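You operate a simulated robot arm through the tools that you are given. There is no shell and no other tool.

You run a simulated robot arm. Do the job below in one go: nothing can be reset, and whatever is moved stays where it is left.

Task
Open the clamped meter's cover and tighten both outer screws with the nut driver.
Fine: till it clicks; leave the cover open; put the driver back in its stand; the holder stays off.

The check looks at the end state, three seconds after you hand in, the way a careful person would. Anything else that was tipped, shoved, dropped, spilled or broken makes it a failure. Lids that push on must go on centred and level and be pressed home; caps that screw on are set level and turned clockwise until they are tight.

Robot
A 6-joint arm with a two-finger parallel gripper, fixed in place. Base frame: the origin is at the foot of the arm, x ahead of it, y to its left, z up; the work surface is at about z = 2. Readings come in mm, rad, newtons and seconds.
With the tool pointing down near the work surface it reaches from about 140 to 580 mm from the base axis. Its first joint turns from -1.152 to 1.152 rad. Payload 2.1 kg.
The TCP is the grasp point between the finger pads, 30 mm short of the fingertips. In the tool frame z runs along the fingers and y along their closing line. The gripper opens to 94 mm. The fingers are 28 mm wide and 10 mm thick; the gripper's body (50 by 96 mm) begins 55 mm behind the TCP.
Orientation is that of the tool frame in the base frame, as a unit quaternion [x, y, z, w]. With the fingers straight down and closing along the base's y, the tool's x points along the base's -x, its y along +y and its z along -z.

Tools
- The arm moves only by the tool nudge_tool. Its argument "commands" is one flat list of numbers, 7 for each row, row after row: the shift along the tool's x, y, z in units of 50 mm (1.0 is 50 mm), then the turn, a rotation vector about the tool's x, y, z in units of 5 degrees (1.0 is 5 degrees), then the opening, from 0 (shut) to 1 (fully open). In form: [tx, ty, tz, ax, ay, az, gripper, tx, ty, tz, ax, ay, az, gripper, ...]. A call has 1 to 20 rows; each row shifts and turns the commanded pose from where the row before left it, along the tool's axes as they then stand. A call with a number of a shift or a turn outside -1 to 1 is refused whole. Each row takes 0.2 s and may step no farther than 50 mm and 0.15 rad from the row before; otherwise, or with a gripper value out of range, the whole call is refused. A pose out of reach is approached as far as the arm can. The call stops where the force on the tool passes 90 N (or 10 N more than at its start, if that is more) or the arm is blocked; 0.2 s more then pass. The fingers move at their own pace (about 72 mm/s each) and stop on an object; they squeeze with about 37 N. The grip force told is the motor's: it shows also when the fingers shut on nothing. Time passes only in rows, and 0.2 s behind the last, so rows that do not move let the fingers close. The reply holds the time, the measured pose of the TCP, the force on the tool along the base axes, the opening and the grip force, in the units named above and with some noise, with the torque about the TCP (base axes, N m) and any sound that the robot's microphone picked up.
- Cameras (640 x 400 px; columns grow to the right, rows downward): "scene" is fixed at [52.3, -374.9, 488.1]; the picture's right is [0.76, -0.65, 0.00], its down [-0.38, -0.45, -0.81] and it looks along [0.53, 0.62, -0.59] (base axes); focal length 255 px, centre (320, 200). "wrist" rides on the gripper at [76, 14, -103] in the tool frame; the picture's right is [-0.18, 0.98, 0.00], its down [-0.75, -0.14, -0.64] and it looks along [-0.63, -0.12, 0.77] (tool axes); focal length 243 px, centre (320, 200). There is no depth. A picture from a camera that has moved, and an enlarged one, comes with that camera's place and axes in the base frame and with its lens. The place of the scene camera against the robot may be out by one fixed shift of up to 12 mm in any direction.
- capture(camera): a new picture of that camera. It takes no simulated time.
- inspect(camera, box): a new picture of the part [left, top, right, bottom] of that camera's present view, enlarged. It takes no simulated time.
- job_done(): hands the job in; it is judged then, once.

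Nothing tells you positions but the pictures and the camera data. Unless the task says otherwise, let go and move clear before handing in.

The tools are called as name(argument=value, ...) on one line, values as JSON. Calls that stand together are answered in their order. nudge_tool: Moves the arm, as the interface text tells. Its arguments: {"type":"object","properties":{"commands":{"type":"array","items":{"type":"number"}}},"required":["commands"]} The other tools are called the same way: capture (camera) takes a picture; inspect (camera, box) takes an enlarged picture of a part of a camera's view; job_done () hands the job in.

At the start:

```text
clock: 0.0
eef_pos: [365.6, -62.9, 330.4]
ee_rot: [0.0, 1.0, 0.0, 0.0]
wrist_force: [-0.4, 0.6, -0.5]
ft_torque: [-0.01, 0.02, -0.03]
finger_gap: 94.1
grasp_force: 0.0
```

scene: 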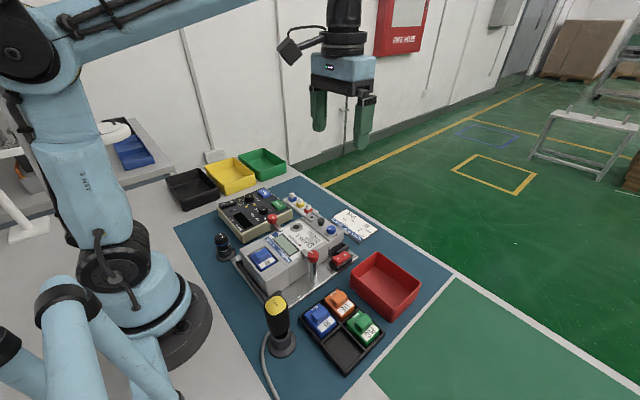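
wrist: 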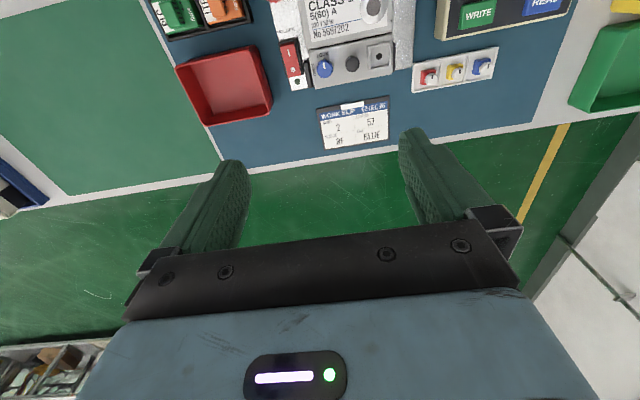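

I see an electricity meter clamped on a plate, a tray with coloured blocks, a driver with yellow handle in a stand, and other items. I will look closer before moving anything.

inspect(camera="scene", box=[200, 180, 400, 305])

inspect(camera="scene", box=[220, 270, 400, 390])

inspect(camera="wrist", box=[140, 0, 500, 160])

inspect(camera="scene", box=[230, 220, 310, 300])

```text
3.20 times, centred on (300, 242) of scene
camera zoom: at [52.3, -374.9, 488.1], right [0.76, -0.65, 0.0], down [-0.38, -0.45, -0.81], along [0.53, 0.62, -0.59], focal length 817 px, centre (384, 64)
```

zoom: 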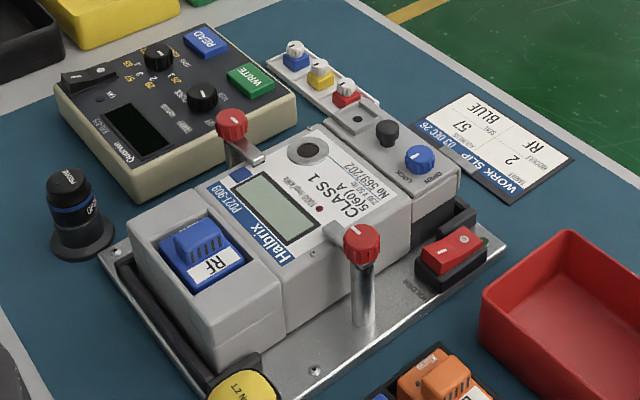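

```text
3.33 times, centred on (310, 330) of scene
camera zoom: at [52.3, -374.9, 488.1], right [0.76, -0.65, 0.0], down [-0.38, -0.45, -0.81], along [0.53, 0.62, -0.59], focal length 851 px, centre (353, -233)
```

zoom: 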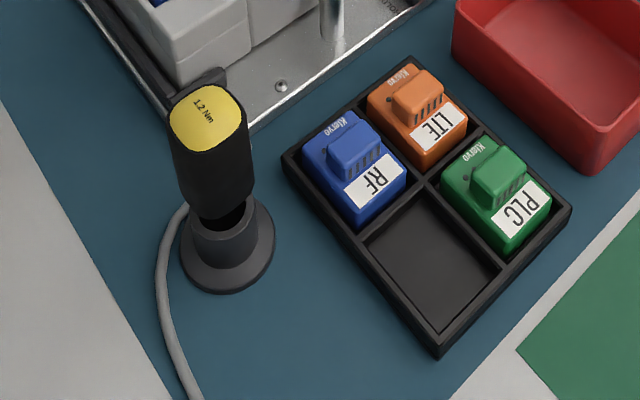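

```text
1.78 times, centred on (320, 80) of wrist
camera zoom: at [292.0, -47.7, 433.8], right [0.18, 0.98, 0.0], down [0.75, -0.14, 0.64], along [0.63, -0.12, -0.77], focal length 431 px, centre (320, 413)
```

zoom: 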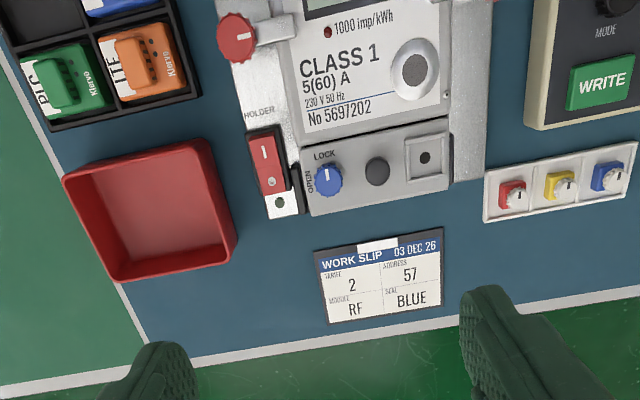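

```text
5.00 times, centred on (270, 260) of scene
camera zoom: at [52.3, -374.9, 488.1], right [0.76, -0.65, 0.0], down [-0.38, -0.45, -0.81], along [0.53, 0.62, -0.59], focal length 1276 px, centre (570, -100)
```

zoom: 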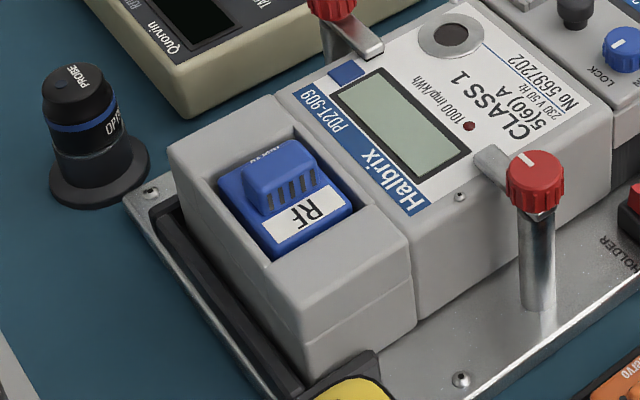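

The meter sits on a plate with its terminal cover at the far end (blue LOCK/OPEN knob), and the yellow-topped driver stands in a stand near the right. I'll move back for a better wrist view of it all.

nudge_tool(commands=[0.8, 0, 0, 0, 0, 0, 1, 0.8, 0, 0, 0, 0, 0, 1, 0.8, 0, 0, 0, 0, 0, 1, 0, 0, 0, 0, 0, 0, 1])

capture(camera="wrist")

inspect(camera="wrist", box=[240, 40, 480, 190])

inspect(camera="wrist", box=[80, 0, 320, 150])

```text
clock: 1.0
eef_pos: [246.4, -64.8, 328.6]
ee_rot: [0.0, 1.0, 0.0, 0.0]
wrist_force: [-1.0, -0.5, 0.8]
ft_torque: [-0.01, 0.03, -0.01]
finger_gap: 93.9
grasp_force: 0.1
```

```text
taken
camera wrist: at [170.8, -49.6, 432.7], right [0.18, 0.98, 0.0], down [0.75, -0.14, 0.64], along [0.63, -0.12, -0.77], focal length 243 px, centre (320, 200)
```

wrist: 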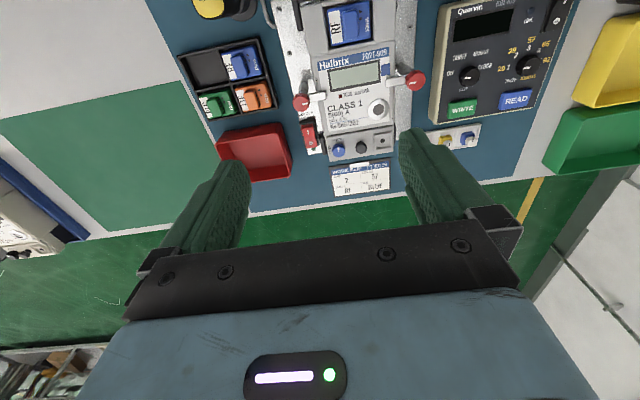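

```text
2.67 times, centred on (360, 115) of wrist
camera zoom: at [170.8, -49.6, 432.7], right [0.18, 0.98, 0.0], down [0.75, -0.14, 0.64], along [0.63, -0.12, -0.77], focal length 647 px, centre (213, 427)
```

zoom: 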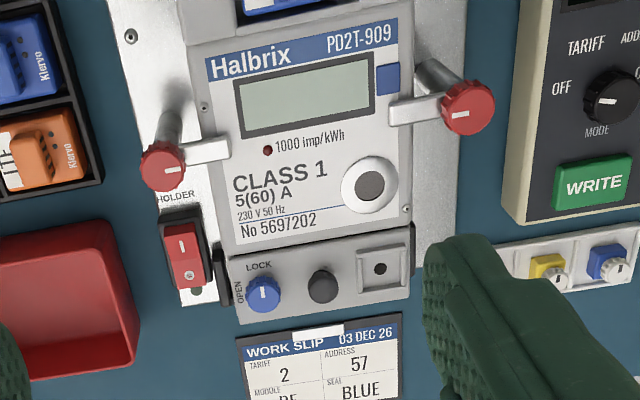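

```text
2.67 times, centred on (200, 75) of wrist
camera zoom: at [170.8, -49.6, 432.7], right [0.18, 0.98, 0.0], down [0.75, -0.14, 0.64], along [0.63, -0.12, -0.77], focal length 647 px, centre (640, 533)
```

zoom: 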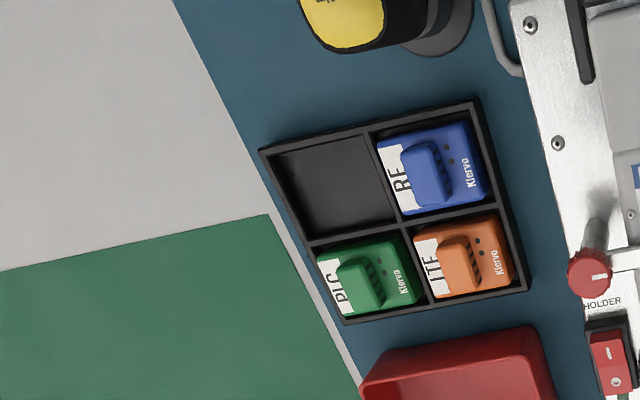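

I locate the blue knob near (365, -56, 74). I'll go forward and down for a close look at the cover, its lock knob and the black pull knob.

nudge_tool(commands=[-0.8, 0, 0, 0, 0, 0, 1, -0.8, 0, 0, 0, 0, 0, 1, -0.6, 0, 0.8, 0, 0, 0, 1, 0, 0, 0.8, 0, 0, 0, 1, 0, 0, 0.8, 0, 0, 0, 1, 0, 0, 0, 0, 0, 0, 1])

capture(camera="wrist")

inspect(camera="wrist", box=[220, 20, 460, 170])

inspect(camera="scene", box=[270, 180, 390, 280])

```text
clock: 2.4
eef_pos: [355.4, -62.7, 210.3]
ee_rot: [0.0, 1.0, 0.0, 0.0]
wrist_force: [0.8, -0.3, 0.1]
ft_torque: [0.01, -0.03, -0.01]
finger_gap: 94.1
grasp_force: 0.0
```

```text
taken
camera wrist: at [281.0, -47.5, 312.7], right [0.18, 0.98, 0.0], down [0.75, -0.14, 0.64], along [0.63, -0.12, -0.77], focal length 243 px, centre (320, 200)
```

wrist: 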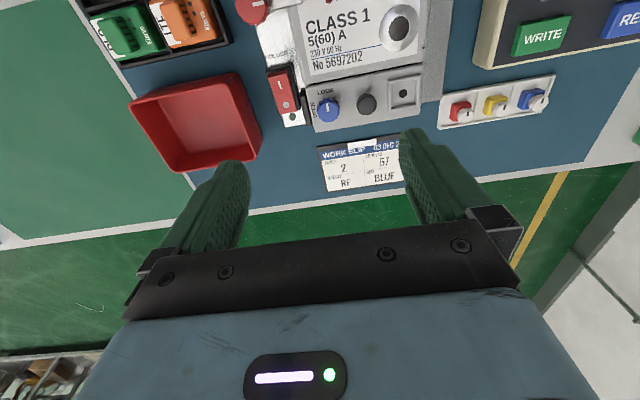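

```text
2.67 times, centred on (340, 95) of wrist
camera zoom: at [281.0, -47.5, 312.7], right [0.18, 0.98, 0.0], down [0.75, -0.14, 0.64], along [0.63, -0.12, -0.77], focal length 647 px, centre (267, 480)
```

zoom: 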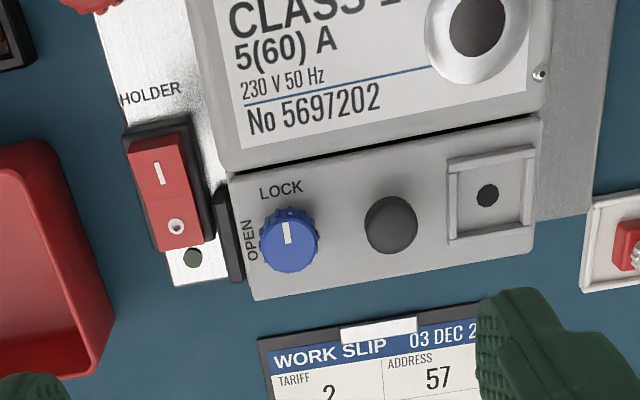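

```text
4.00 times, centred on (330, 230) of scene
camera zoom: at [52.3, -374.9, 488.1], right [0.76, -0.65, 0.0], down [-0.38, -0.45, -0.81], along [0.53, 0.62, -0.59], focal length 1021 px, centre (280, 80)
```

zoom: 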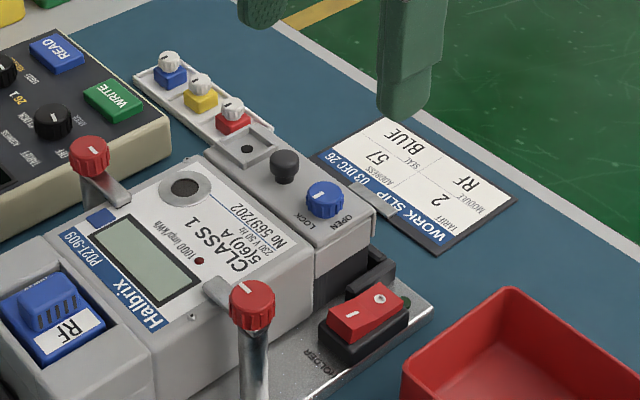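

The cover seems to span x 341–392, y -74–36, slightly lower than the meter body. I'll take closer looks from lower heights to fix knob positions and heights.

nudge_tool(commands=[-0.9, 0, 0, 0, 0, 0, 1, 0, 0, 0.6, 0, 0, 0, 1, 0, 0, 0.6, 0, 0, 0, 1, 0, 0, 0, 0, 0, 0, 1])

inspect(camera="wrist", box=[200, 0, 440, 150])

capture(camera="wrist")

capture(camera="scene")

```text
clock: 3.4
eef_pos: [401.4, -62.8, 151.4]
ee_rot: [0.0, 1.0, 0.0, 0.0]
wrist_force: [-0.9, -0.4, -0.1]
ft_torque: [0.0, -0.06, -0.02]
finger_gap: 93.9
grasp_force: 0.0
```

```text
2.67 times, centred on (320, 75) of wrist
camera zoom: at [327.0, -47.8, 253.6], right [0.18, 0.98, 0.0], down [0.75, -0.14, 0.64], along [0.63, -0.12, -0.77], focal length 647 px, centre (320, 533)
```

zoom: 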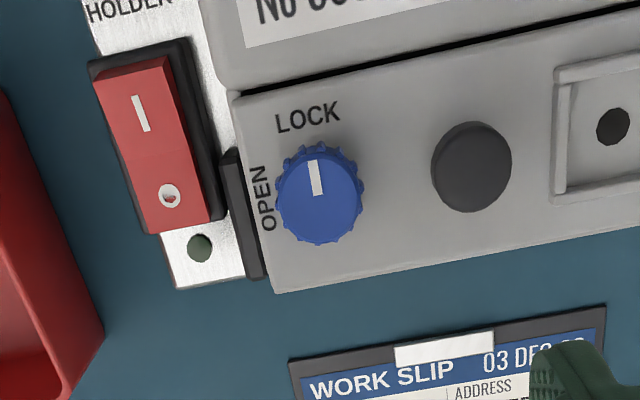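

```text
taken
camera wrist: at [327.0, -47.8, 253.6], right [0.18, 0.98, 0.0], down [0.75, -0.14, 0.64], along [0.63, -0.12, -0.77], focal length 243 px, centre (320, 200)
```

wrist: 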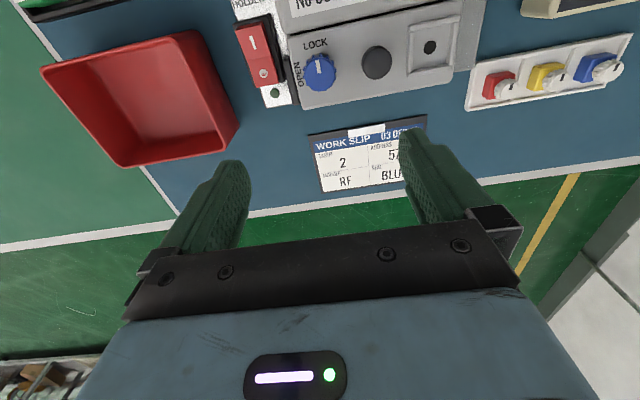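

```text
taken
```

scene: 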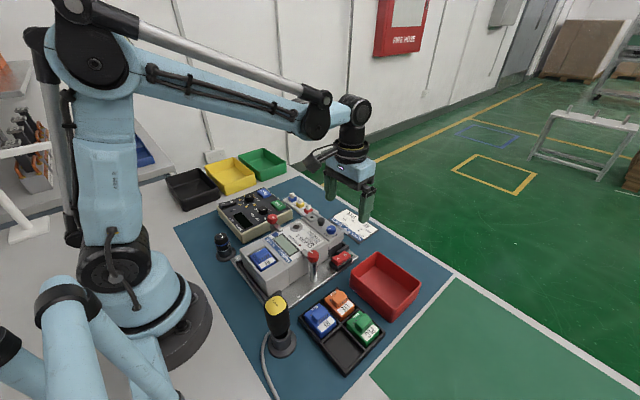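

The blue knob's top is near (366.5, -55.6, 74), pointing to LOCK, with OPEN 90° counter-clockwise from above. I'll move over it and yaw the gripper 90° clockwise so I can then turn it counter-clockwise.

nudge_tool(commands=[0.7, 0.144, 0, 0, 0, 0, 1, 0, 0, 0, 0, 0, 1, 1, 0, 0, 0, 0, 0, 1, 1, 0, 0, 0, 0, 0, 1, 1, 0, 0, 0, 0, 0, 1, 1, 0, 0, 0, 0, 0, 1, 1, 0, 0, 0, 0, 0, 1, 1, 0, 0, 0, 0, 0, 1, 1, 0, 0, 0, 0, 0, 1, 1, 0, 0, 0, 0, 0, 1, 1, 0, 0, 0, 0, 0, 1, 1, 0, 0, 0, 0, 0, 1, 1, 0, 0, 0, 0, 0, 1, 1, 0, 0, 0, 0, 0, 1, 1, 0, 0, 0, 0, 0, 1, 1, 0, 0, 0, 0, 0, 1, 1, 0, 0, 0, 0, 0, 1, 1, 0, 0, 0, 0, 0, 1, 1, 0, 0, 0, 0, 0, 1, 1, 0, 0, 0, 0, 0, 0, 1])

capture(camera="wrist")

inspect(camera="wrist", box=[240, 60, 400, 160])

```text
clock: 7.6
eef_pos: [366.4, -55.9, 150.2]
ee_rot: [0.708, 0.706, 0.0, 0.0]
wrist_force: [0.4, 0.0, -0.2]
ft_torque: [0.02, -0.01, -0.01]
finger_gap: 93.9
grasp_force: 0.0
```

```text
taken
camera wrist: at [382.8, 21.4, 253.6], right [0.98, -0.19, 0.0], down [-0.14, -0.75, 0.64], along [-0.12, -0.63, -0.77], focal length 243 px, centre (320, 200)
```

wrist: 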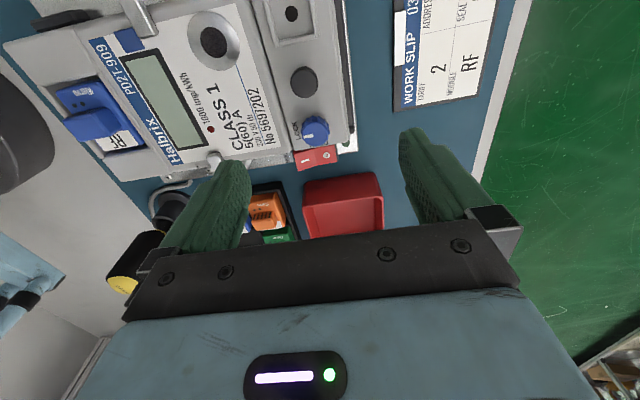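

```text
4.00 times, centred on (320, 110) of wrist
camera zoom: at [382.8, 21.4, 253.6], right [0.98, -0.19, 0.0], down [-0.14, -0.75, 0.64], along [-0.12, -0.63, -0.77], focal length 970 px, centre (320, 560)
```

zoom: 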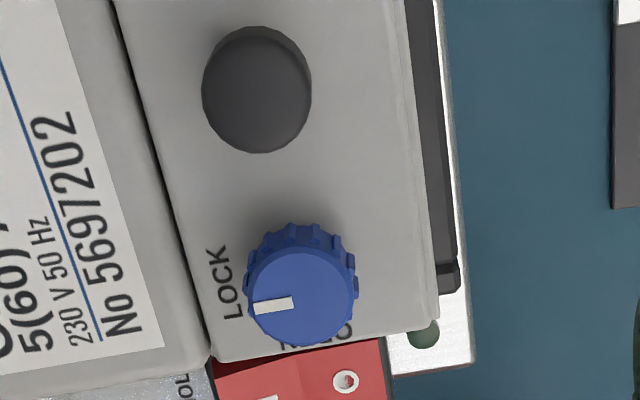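

The gripper is now over the knob with fingers along x; knob tops look to be at z≈81, knob at about (364, -55.5). I'll narrow the fingers and lower to just above it, then check the alignment.

nudge_tool(commands=[0.01, -0.046, 0, 0, 0, 0, 0.4, 0, 0, 0.5, 0, 0, 0, 0.4, 0, 0, 0, 0, 0, 0, 0.4, 0, 0, 0, 0, 0, 0, 0.4])

capture(camera="wrist")

inspect(camera="wrist", box=[240, 80, 400, 180])

inspect(camera="scene", box=[280, 180, 380, 270])

```text
clock: 8.6
eef_pos: [365.7, -54.3, 125.6]
ee_rot: [0.707, 0.707, -0.001, 0.0]
wrist_force: [0.4, 0.1, -1.0]
ft_torque: [0.01, 0.01, 0.0]
finger_gap: 37.8
grasp_force: 0.0
```

```text
taken
camera wrist: at [381.5, 22.5, 228.8], right [0.98, -0.18, 0.0], down [-0.14, -0.75, 0.64], along [-0.12, -0.63, -0.77], focal length 243 px, centre (320, 200)
```

wrist: 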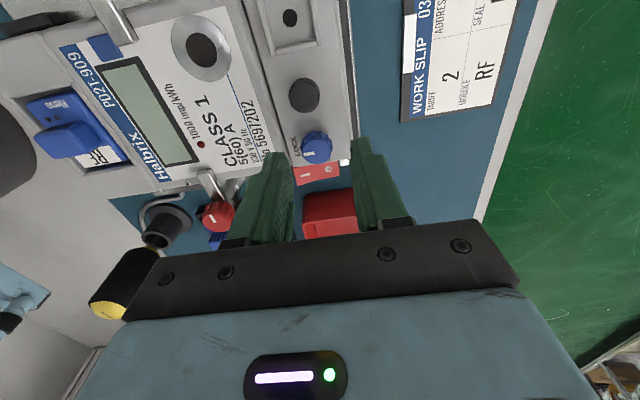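

```text
4.00 times, centred on (320, 130) of wrist
camera zoom: at [381.5, 22.5, 228.8], right [0.98, -0.18, 0.0], down [-0.14, -0.75, 0.64], along [-0.12, -0.63, -0.77], focal length 970 px, centre (320, 480)
```

zoom: 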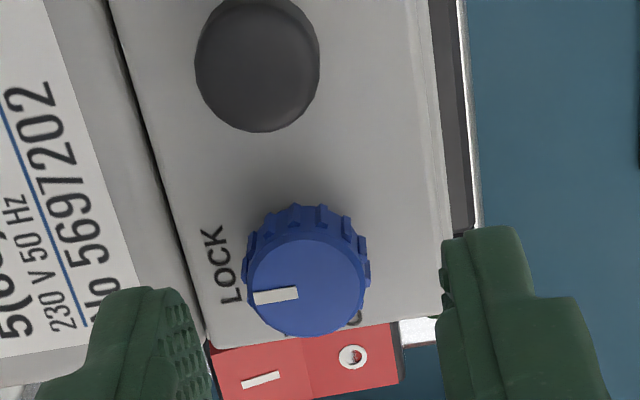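

```text
4.44 times, centred on (330, 225) of scene
camera zoom: at [52.3, -374.9, 488.1], right [0.76, -0.65, 0.0], down [-0.38, -0.45, -0.81], along [0.53, 0.62, -0.59], focal length 1134 px, centre (276, 89)
```

zoom: 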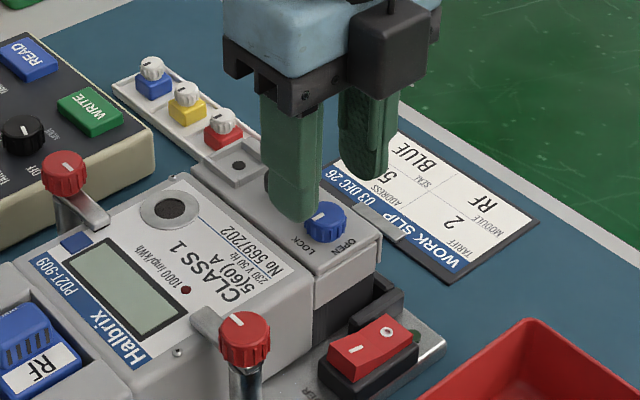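

The knob is about 2.5 mm toward -x and 1 mm toward -y of the tool axis, with its top near z≈83 and the cover near z≈72. I'll correct, narrow the opening a bit and descend in small steps.

nudge_tool(commands=[-0.02, -0.05, 0, 0, 0, 0, 0.36, 0, 0, 0.16, 0, 0, 0, 0.36, 0, 0, 0, 0, 0, 0, 0.36])

inspect(camera="wrist", box=[240, 80, 400, 180])

inspect(camera="scene", box=[290, 190, 370, 260])

```text
clock: 9.4
eef_pos: [363.0, -56.4, 118.8]
ee_rot: [0.707, 0.708, 0.0, 0.0]
wrist_force: [-0.4, -0.3, -0.7]
ft_torque: [0.0, 0.0, 0.01]
finger_gap: 34.0
grasp_force: 0.0
```

```text
4.00 times, centred on (320, 130) of wrist
camera zoom: at [378.8, 21.1, 221.3], right [0.98, -0.18, 0.0], down [-0.14, -0.75, 0.64], along [-0.12, -0.63, -0.77], focal length 970 px, centre (320, 480)
```

zoom: 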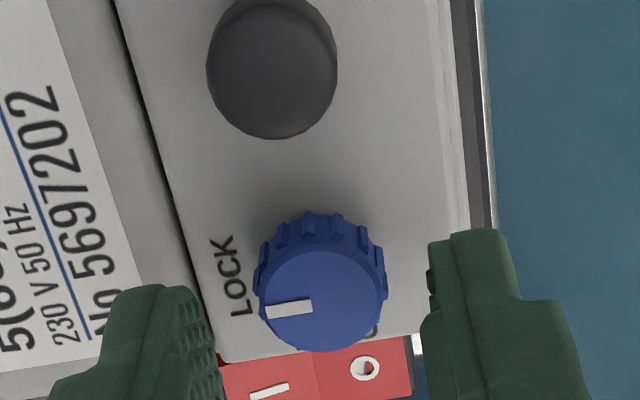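

```text
5.71 times, centred on (330, 225) of scene
camera zoom: at [52.3, -374.9, 488.1], right [0.76, -0.65, 0.0], down [-0.38, -0.45, -0.81], along [0.53, 0.62, -0.59], focal length 1458 px, centre (263, 57)
```

zoom: 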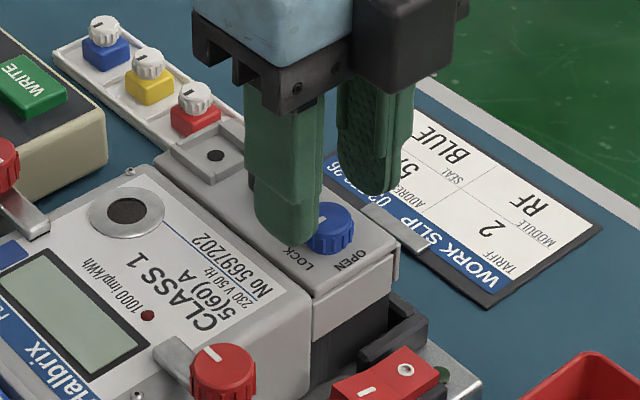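

The knob is centred between the fingers. I'll go down 10 mm more and grip.

nudge_tool(commands=[0, 0, 0.1, 0, 0, 0, 0.36, 0, 0, 0.1, 0, 0, 0, 0.36, 0, 0, 0, 0, 0, 0, 0.36])

inspect(camera="wrist", box=[240, 80, 400, 180])

inspect(camera="scene", box=[290, 190, 370, 260])

```text
clock: 10.2
eef_pos: [361.4, -57.0, 106.6]
ee_rot: [0.707, 0.707, 0.0, 0.0]
wrist_force: [0.0, -1.1, -0.4]
ft_torque: [0.01, -0.01, -0.01]
finger_gap: 33.8
grasp_force: 0.1
```

```text
4.00 times, centred on (320, 130) of wrist
camera zoom: at [378.2, 21.3, 210.7], right [0.98, -0.18, 0.0], down [-0.14, -0.75, 0.64], along [-0.12, -0.63, -0.77], focal length 970 px, centre (320, 480)
```

zoom: 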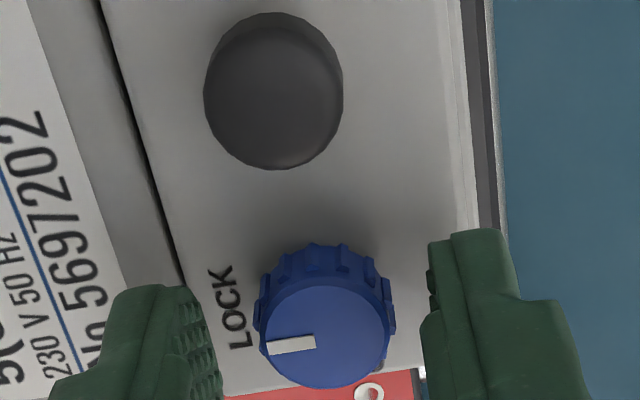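

```text
5.71 times, centred on (330, 225) of scene
camera zoom: at [52.3, -374.9, 488.1], right [0.76, -0.65, 0.0], down [-0.38, -0.45, -0.81], along [0.53, 0.62, -0.59], focal length 1458 px, centre (263, 57)
```

zoom: 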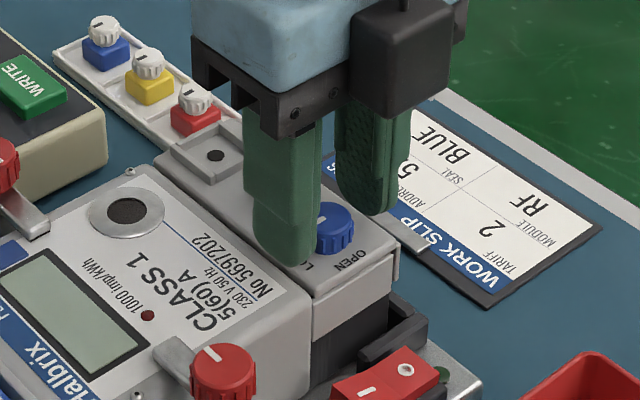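

Knob top is about 6 mm up between the pads. I'll lower 2 mm more and close on it.

nudge_tool(commands=[0, 0, 0.04, 0, 0, 0, 0.36, 0, 0, 0, 0, 0, 0, 0.2, 0, 0, 0, 0, 0, 0, 0.0, 0, 0, 0, 0, 0, 0, 0.0, 0, 0, 0, 0, 0, 0, 0.0])

inspect(camera="wrist", box=[240, 80, 400, 180])

```text
clock: 11.4
eef_pos: [362.4, -55.6, 104.4]
ee_rot: [0.707, 0.707, 0.001, 0.0]
wrist_force: [1.7, 0.2, 0.0]
ft_torque: [-0.01, -0.03, 0.03]
finger_gap: 18.7
grasp_force: 37.3
```

```text
4.00 times, centred on (320, 130) of wrist
camera zoom: at [378.0, 20.9, 208.7], right [0.98, -0.18, 0.0], down [-0.14, -0.75, 0.64], along [-0.12, -0.63, -0.77], focal length 970 px, centre (320, 480)
```

zoom: 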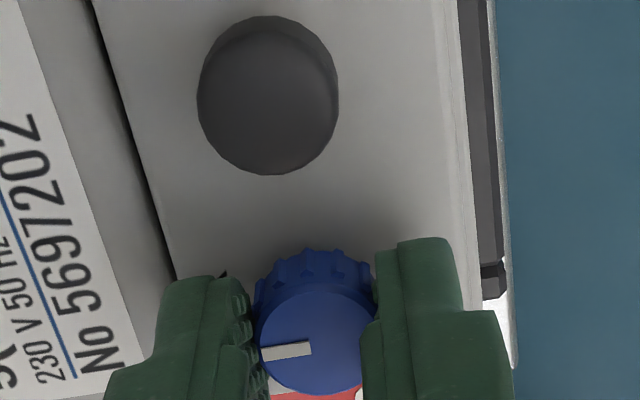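

Gripped at 18.7 mm with almost no side force. Now I'll begin turning counter-clockwise (seen from above) a little and check the torque.

nudge_tool(commands=[0, 0, 0, 0, 0, -1, 0, 0, 0, 0, 0, 0, -1, 0, 0, 0, 0, 0, 0, -1, 0, 0, 0, 0, 0, 0, -1, 0])

inspect(camera="wrist", box=[240, 80, 400, 180])

```text
clock: 12.4
eef_pos: [361.9, -57.0, 105.6]
ee_rot: [0.572, 0.82, 0.0, 0.0]
wrist_force: [-2.7, 2.3, 0.4]
ft_torque: [-0.1, -0.03, -0.01]
finger_gap: 18.8
grasp_force: 37.4
```

```text
4.00 times, centred on (320, 130) of wrist
camera zoom: at [351.2, 21.1, 208.8], right [0.99, 0.17, 0.0], down [0.13, -0.76, 0.64], along [0.11, -0.63, -0.77], focal length 970 px, centre (320, 480)
```

zoom: 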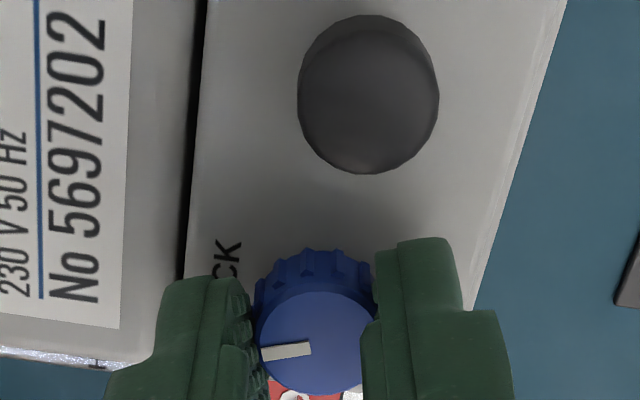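

The knob turns with the gripper and the torque is low, so I'll complete the 90°.

nudge_tool(commands=[0, 0, 0, 0, 0, -1, 0, 0, 0, 0, 0, 0, -1, 0, 0, 0, 0, 0, 0, -1, 0, 0, 0, 0, 0, 0, -1, 0, 0, 0, 0, 0, 0, -1, 0, 0, 0, 0, 0, 0, -1, 0, 0, 0, 0, 0, 0, -1, 0, 0, 0, 0, 0, 0, -1, 0, 0, 0, 0, 0, 0, -1, 0, 0, 0, 0, 0, 0, -1, 0, 0, 0, 0, 0, 0, -1, 0, 0, 0, 0, 0, 0, -1, 0, 0, 0, 0, 0, 0, -1, 0, 0, 0, 0, 0, 0, -1, 0, 0, 0, 0, 0, 0, 0, 0])

inspect(camera="wrist", box=[240, 80, 400, 180])

inspect(camera="scene", box=[290, 190, 370, 260])

```text
clock: 15.6
eef_pos: [361.8, -56.6, 105.0]
ee_rot: [-0.001, 1.0, 0.0, 0.0]
wrist_force: [1.1, -1.2, 0.2]
ft_torque: [-0.03, -0.32, 0.0]
finger_gap: 18.6
grasp_force: 36.8
```

```text
4.00 times, centred on (320, 130) of wrist
camera zoom: at [286.9, -41.1, 208.7], right [0.18, 0.98, 0.0], down [0.75, -0.14, 0.64], along [0.63, -0.12, -0.77], focal length 970 px, centre (320, 480)
```

zoom: 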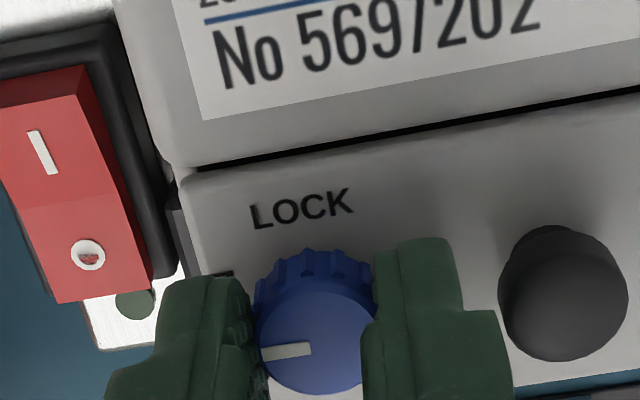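

```text
5.71 times, centred on (330, 225) of scene
camera zoom: at [52.3, -374.9, 488.1], right [0.76, -0.65, 0.0], down [-0.38, -0.45, -0.81], along [0.53, 0.62, -0.59], focal length 1458 px, centre (263, 57)
```

zoom: 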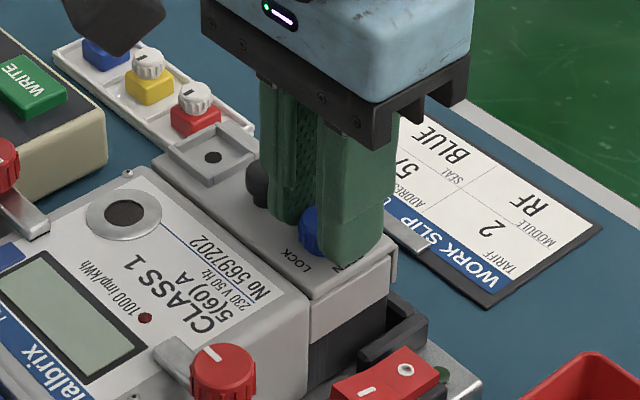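

The knob now points at OPEN. I'll release, rise, and move over the black pull knob at about (360.7, -20.3).

nudge_tool(commands=[0, 0, 0, 0, 0, 0, 0.29, 0, 0, 0, 0, 0, 0, 0.29, 0, 0, -0.3, 0, 0, 0, 0.29, 0, 0, -0.5, 0, 0, 0, 0.29, 0, 0.72, 0, 0, 0, 0, 0.36, 0, 0, 0, 0, 0, 0, 0.36])

capture(camera="wrist")

inspect(camera="wrist", box=[220, 60, 420, 185])

inspect(camera="scene", box=[290, 190, 370, 260])

```text
clock: 17.0
eef_pos: [362.4, -20.2, 144.7]
ee_rot: [0.0, 1.0, 0.0, 0.0]
wrist_force: [-0.3, -0.5, -0.9]
ft_torque: [0.0, -0.03, 0.01]
finger_gap: 33.8
grasp_force: 0.0
```

```text
taken
camera wrist: at [287.7, -4.6, 248.7], right [0.18, 0.98, 0.0], down [0.75, -0.14, 0.64], along [0.63, -0.12, -0.77], focal length 243 px, centre (320, 200)
```

wrist: 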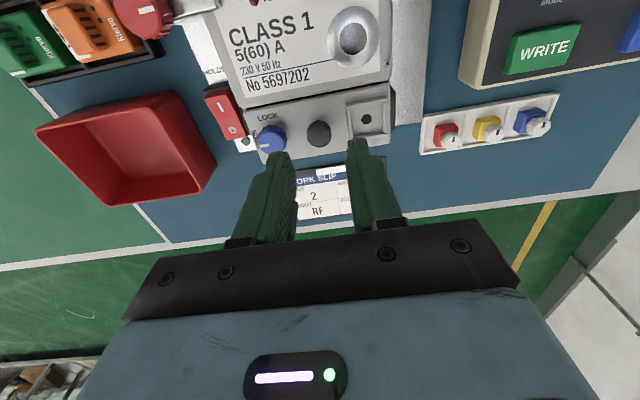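

```text
3.20 times, centred on (320, 122) of wrist
camera zoom: at [287.7, -4.6, 248.7], right [0.18, 0.98, 0.0], down [0.75, -0.14, 0.64], along [0.63, -0.12, -0.77], focal length 776 px, centre (320, 448)
```

zoom: 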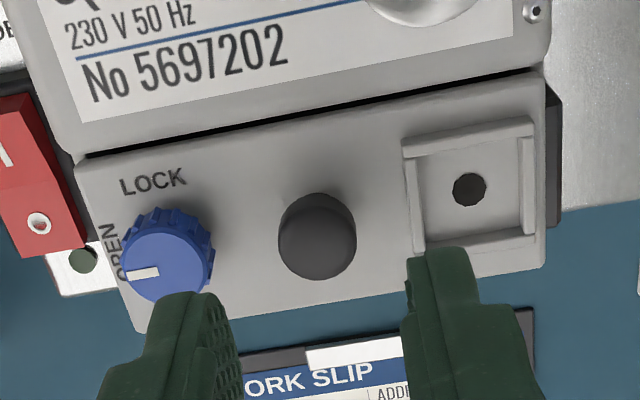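

```text
5.71 times, centred on (330, 225) of scene
camera zoom: at [52.3, -374.9, 488.1], right [0.76, -0.65, 0.0], down [-0.38, -0.45, -0.81], along [0.53, 0.62, -0.59], focal length 1458 px, centre (263, 57)
```

zoom: 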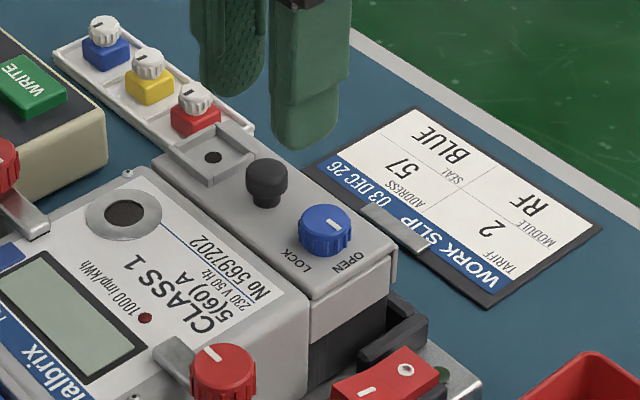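

Knob points to OPEN. I'm above the black pull knob; I'll narrow the opening and lower around it.

nudge_tool(commands=[0, 0, 0.4, 0, 0, 0, 0.3, 0, 0, 0.2, 0, 0, 0, 0.3, 0, 0, 0, 0, 0, 0, 0.3])

inspect(camera="wrist", box=[220, 60, 420, 185])

```text
clock: 17.8
eef_pos: [361.4, -20.7, 116.3]
ee_rot: [0.0, 1.0, 0.0, 0.0]
wrist_force: [-0.5, -0.3, -0.4]
ft_torque: [0.03, 0.04, 0.01]
finger_gap: 28.2
grasp_force: 0.0
```

```text
3.20 times, centred on (320, 122) of wrist
camera zoom: at [287.4, -5.5, 219.1], right [0.18, 0.98, 0.0], down [0.75, -0.14, 0.64], along [0.63, -0.12, -0.77], focal length 776 px, centre (320, 448)
```

zoom: 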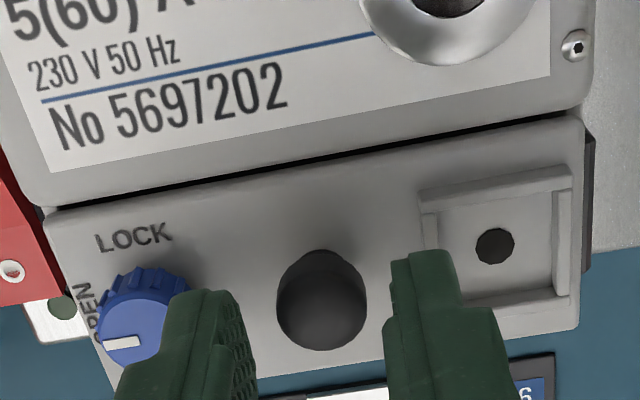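

Centred on the black knob. Lowering 11 mm and closing on it.

nudge_tool(commands=[0, 0, 0.12, 0, 0, 0, 0.3, 0, 0, 0.1, 0, 0, 0, 0.3, 0, 0, 0, 0, 0, 0, 0.3, 0, 0, 0, 0, 0, 0, 0, 0, 0, 0, 0, 0, 0, 0, 0, 0, 0, 0, 0, 0, 0])

inspect(camera="wrist", box=[220, 60, 420, 185])

inspect(camera="scene", box=[290, 190, 370, 260])

```text
clock: 19.2
eef_pos: [361.4, -20.3, 105.0]
ee_rot: [-0.001, 1.0, 0.0, 0.0]
wrist_force: [2.5, 4.3, 6.9]
ft_torque: [0.24, 0.17, 0.0]
finger_gap: 16.9
grasp_force: 36.7
```

```text
3.20 times, centred on (320, 122) of wrist
camera zoom: at [287.2, -5.5, 208.1], right [0.18, 0.98, 0.0], down [0.75, -0.14, 0.64], along [0.63, -0.12, -0.77], focal length 776 px, centre (320, 448)
```

zoom: 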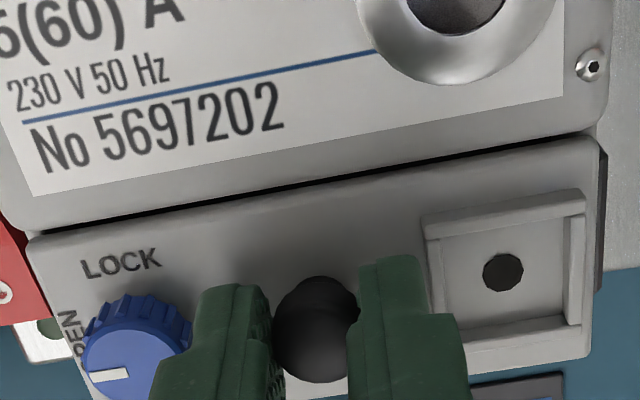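

```text
5.71 times, centred on (330, 225) of scene
camera zoom: at [52.3, -374.9, 488.2], right [0.76, -0.65, 0.0], down [-0.38, -0.45, -0.81], along [0.53, 0.62, -0.59], focal length 1458 px, centre (263, 57)
```

zoom: 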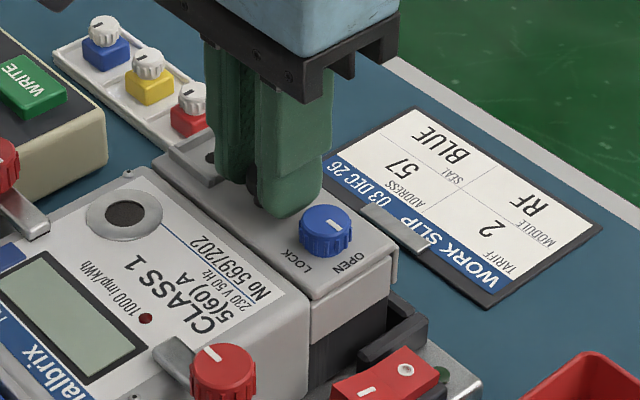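

Gripped (16.9 mm). Now I'll lift by about 2 mm to feel how the cover is hinged.

nudge_tool(commands=[0, 0, -0.02, 0, 0, 0, 0, 0, 0, -0.02, 0, 0, 0, 0, 0, 0, 0, 0, 0, 0, 0])

inspect(camera="wrist", box=[220, 60, 420, 185])

inspect(camera="scene", box=[290, 190, 370, 260])

```text
clock: 20.0
eef_pos: [361.9, -21.3, 106.4]
ee_rot: [0.001, 1.0, 0.001, 0.0]
wrist_force: [-1.0, -0.7, -7.1]
ft_torque: [0.17, -0.99, 0.05]
finger_gap: 16.8
grasp_force: 38.0
```

```text
3.20 times, centred on (320, 122) of wrist
camera zoom: at [287.1, -5.6, 209.8], right [0.18, 0.98, 0.0], down [0.75, -0.14, 0.64], along [0.63, -0.12, -0.77], focal length 776 px, centre (320, 448)
```

zoom: 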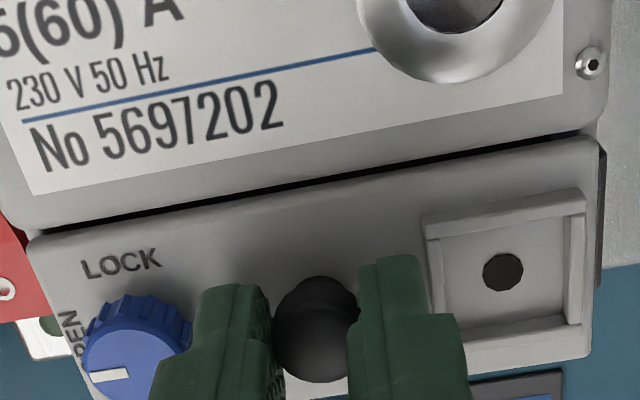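

```text
5.71 times, centred on (330, 225) of scene
camera zoom: at [52.4, -374.9, 488.1], right [0.76, -0.65, 0.0], down [-0.38, -0.45, -0.81], along [0.53, 0.62, -0.59], focal length 1458 px, centre (263, 57)
```

zoom: 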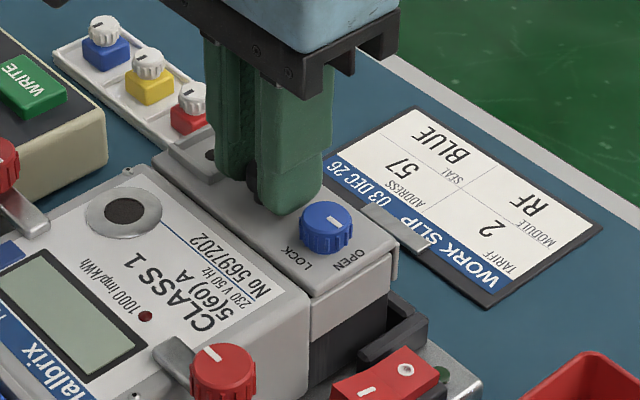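

The pull meets a small downward load and a torque about -y, suggesting the hinge is on the body side. I'll look closer at the cover edges to verify.

inspect(camera="scene", box=[310, 215, 360, 255])

inspect(camera="wrist", box=[220, 90, 300, 140])

inspect(camera="wrist", box=[350, 90, 430, 190])

```text
10.00 times, centred on (335, 235) of scene
camera zoom: at [52.4, -374.9, 488.1], right [0.76, -0.65, 0.0], down [-0.38, -0.45, -0.81], along [0.53, 0.62, -0.59], focal length 2552 px, centre (170, -150)
```

zoom: 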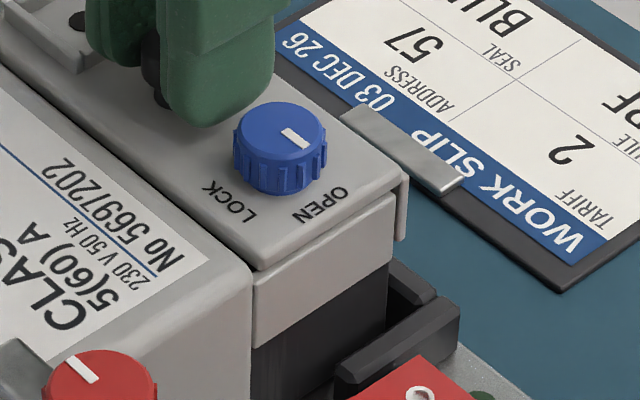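

```text
8.00 times, centred on (260, 115) of wrist
camera zoom: at [287.1, -5.6, 209.8], right [0.18, 0.98, 0.0], down [0.75, -0.14, 0.64], along [0.63, -0.12, -0.77], focal length 1941 px, centre (800, 880)
```

zoom: 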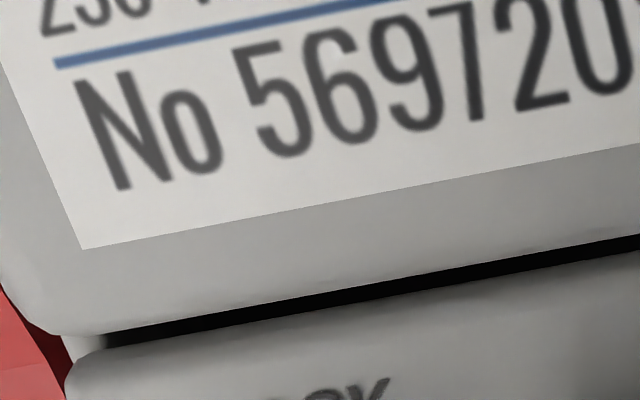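

```text
4.00 times, centred on (390, 140) of wrist
camera zoom: at [287.1, -5.6, 209.8], right [0.18, 0.98, 0.0], down [0.75, -0.14, 0.64], along [0.63, -0.12, -0.77], focal length 970 px, centre (40, 440)
```

zoom: 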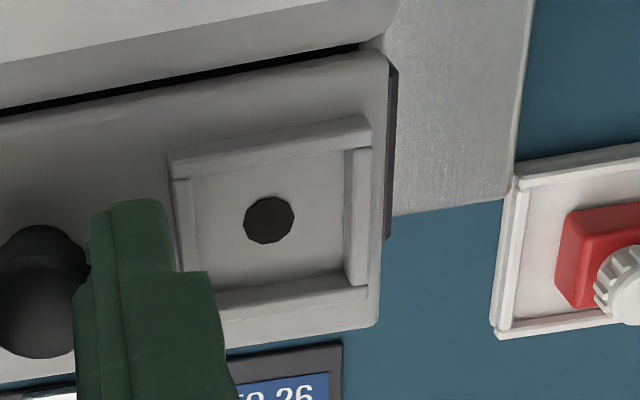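

The cover looks hinged on the body side with a flange on the far side. I'll tilt the tool 5° with it (about the grip point) and see if the torque relaxes.

nudge_tool(commands=[0.05, 0, 0, 0, -1, 0, 0, 0, 0, 0, 0, 0, 0, 0])

inspect(camera="scene", box=[310, 215, 360, 255])

```text
clock: 20.6
eef_pos: [359.1, -20.1, 105.4]
ee_rot: [0.0, 0.999, -0.001, 0.044]
wrist_force: [2.0, 0.7, 3.0]
ft_torque: [-0.18, 1.0, -0.04]
finger_gap: 17.3
grasp_force: 37.1
```

```text
10.00 times, centred on (335, 235) of scene
camera zoom: at [52.3, -374.9, 488.2], right [0.76, -0.65, 0.0], down [-0.38, -0.45, -0.81], along [0.53, 0.62, -0.59], focal length 2552 px, centre (170, -150)
```

zoom: 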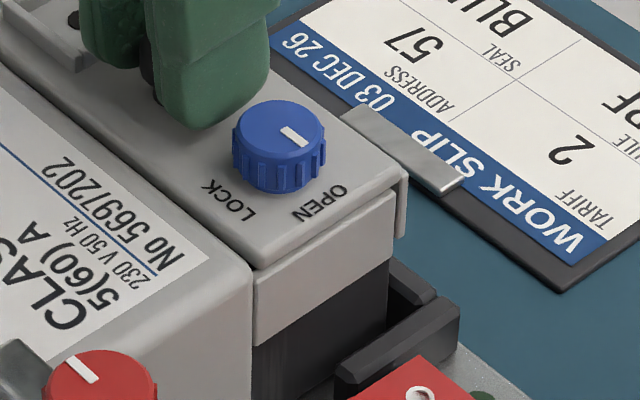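

The grip slips rotationally at about 1 N·m, so I'll follow the hinge arc (pivot about x≈342, z≈65), tilting with the cover, 10° first.

nudge_tool(commands=[0.0705, 0, -0.033, 0, -1, 0, 0, 0.0705, 0, -0.033, 0, -1, 0, 0, 0, 0, 0, 0, 0, 0, 0])

inspect(camera="scene", box=[300, 210, 360, 258])

capture(camera="wrist")

```text
clock: 21.4
eef_pos: [352.5, -21.2, 108.4]
ee_rot: [0.0, 0.991, -0.001, 0.131]
wrist_force: [11.6, -5.4, -14.1]
ft_torque: [0.07, -0.1, -0.04]
finger_gap: 16.9
grasp_force: 37.1
```

```text
8.33 times, centred on (330, 234) of scene
camera zoom: at [52.4, -374.9, 488.1], right [0.76, -0.65, 0.0], down [-0.38, -0.45, -0.81], along [0.53, 0.62, -0.59], focal length 2127 px, centre (237, -83)
```

zoom: 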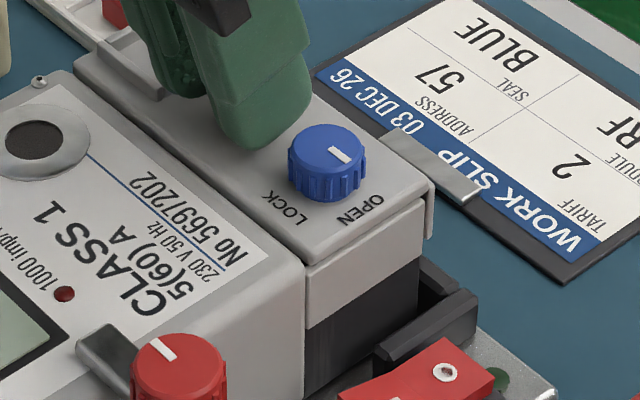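

```text
taken
camera wrist: at [253.7, -5.3, 188.4], right [0.18, 0.98, 0.05], down [0.56, -0.14, 0.82], along [0.81, -0.12, -0.57], focal length 243 px, centre (320, 200)
```

wrist: 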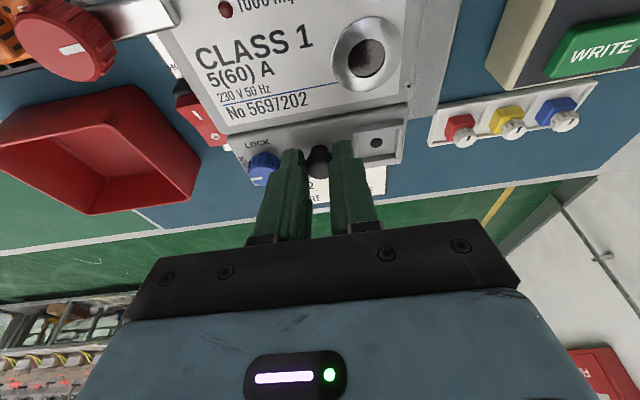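

The load is growing (about 18 N) and the cover barely seems to have moved. I'll zoom in to see if it's actually opening.

inspect(camera="wrist", box=[220, 90, 420, 215])

inspect(camera="scene", box=[315, 222, 350, 250])

```text
3.20 times, centred on (320, 152) of wrist
camera zoom: at [253.7, -5.3, 188.4], right [0.18, 0.98, 0.05], down [0.56, -0.14, 0.82], along [0.81, -0.12, -0.57], focal length 776 px, centre (320, 352)
```

zoom: 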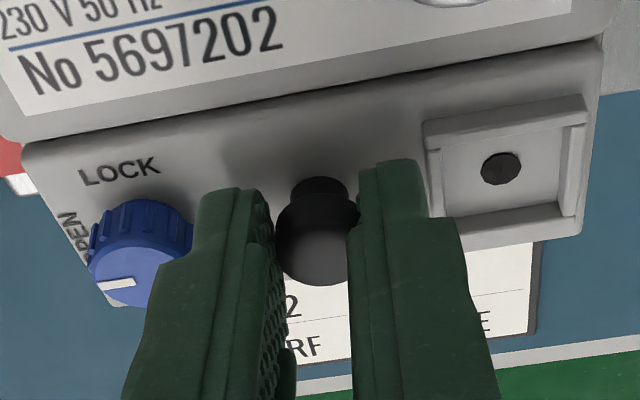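

```text
14.29 times, centred on (332, 236) of scene
camera zoom: at [52.4, -374.9, 488.1], right [0.76, -0.65, 0.0], down [-0.38, -0.45, -0.81], along [0.53, 0.62, -0.59], focal length 3646 px, centre (141, -314)
```

zoom: 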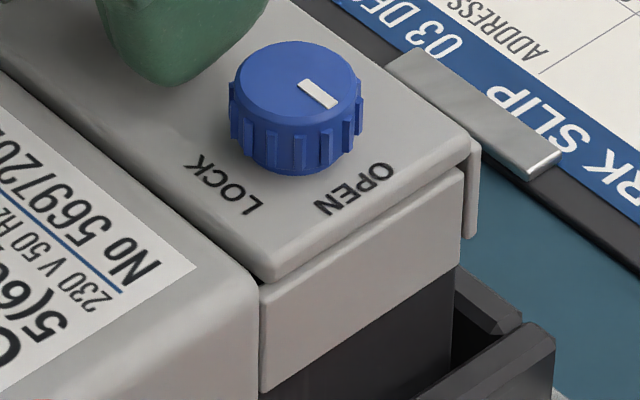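

I'll take the same view as the pre-lift picture for a direct comparison.

inspect(camera="scene", box=[290, 190, 370, 260])

inspect(camera="scene", box=[310, 215, 360, 255])

```text
5.71 times, centred on (330, 225) of scene
camera zoom: at [52.4, -374.9, 488.1], right [0.76, -0.65, 0.0], down [-0.38, -0.45, -0.81], along [0.53, 0.62, -0.59], focal length 1458 px, centre (263, 57)
```

zoom: 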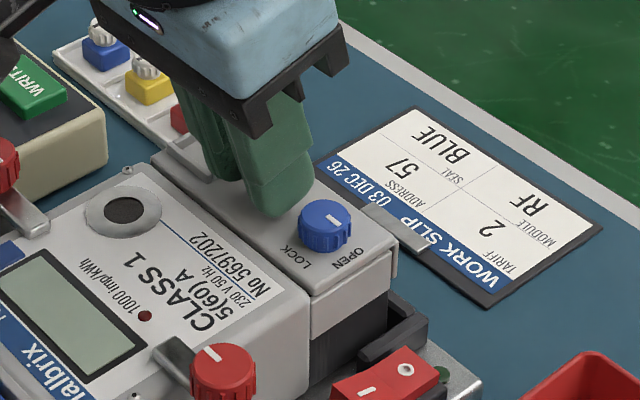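

```text
10.00 times, centred on (335, 235) of scene
camera zoom: at [52.4, -374.9, 488.1], right [0.76, -0.65, 0.0], down [-0.38, -0.45, -0.81], along [0.53, 0.62, -0.59], focal length 2552 px, centre (170, -150)
```

zoom: 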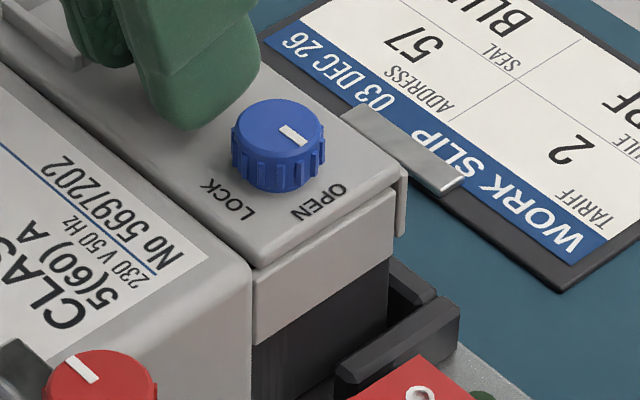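

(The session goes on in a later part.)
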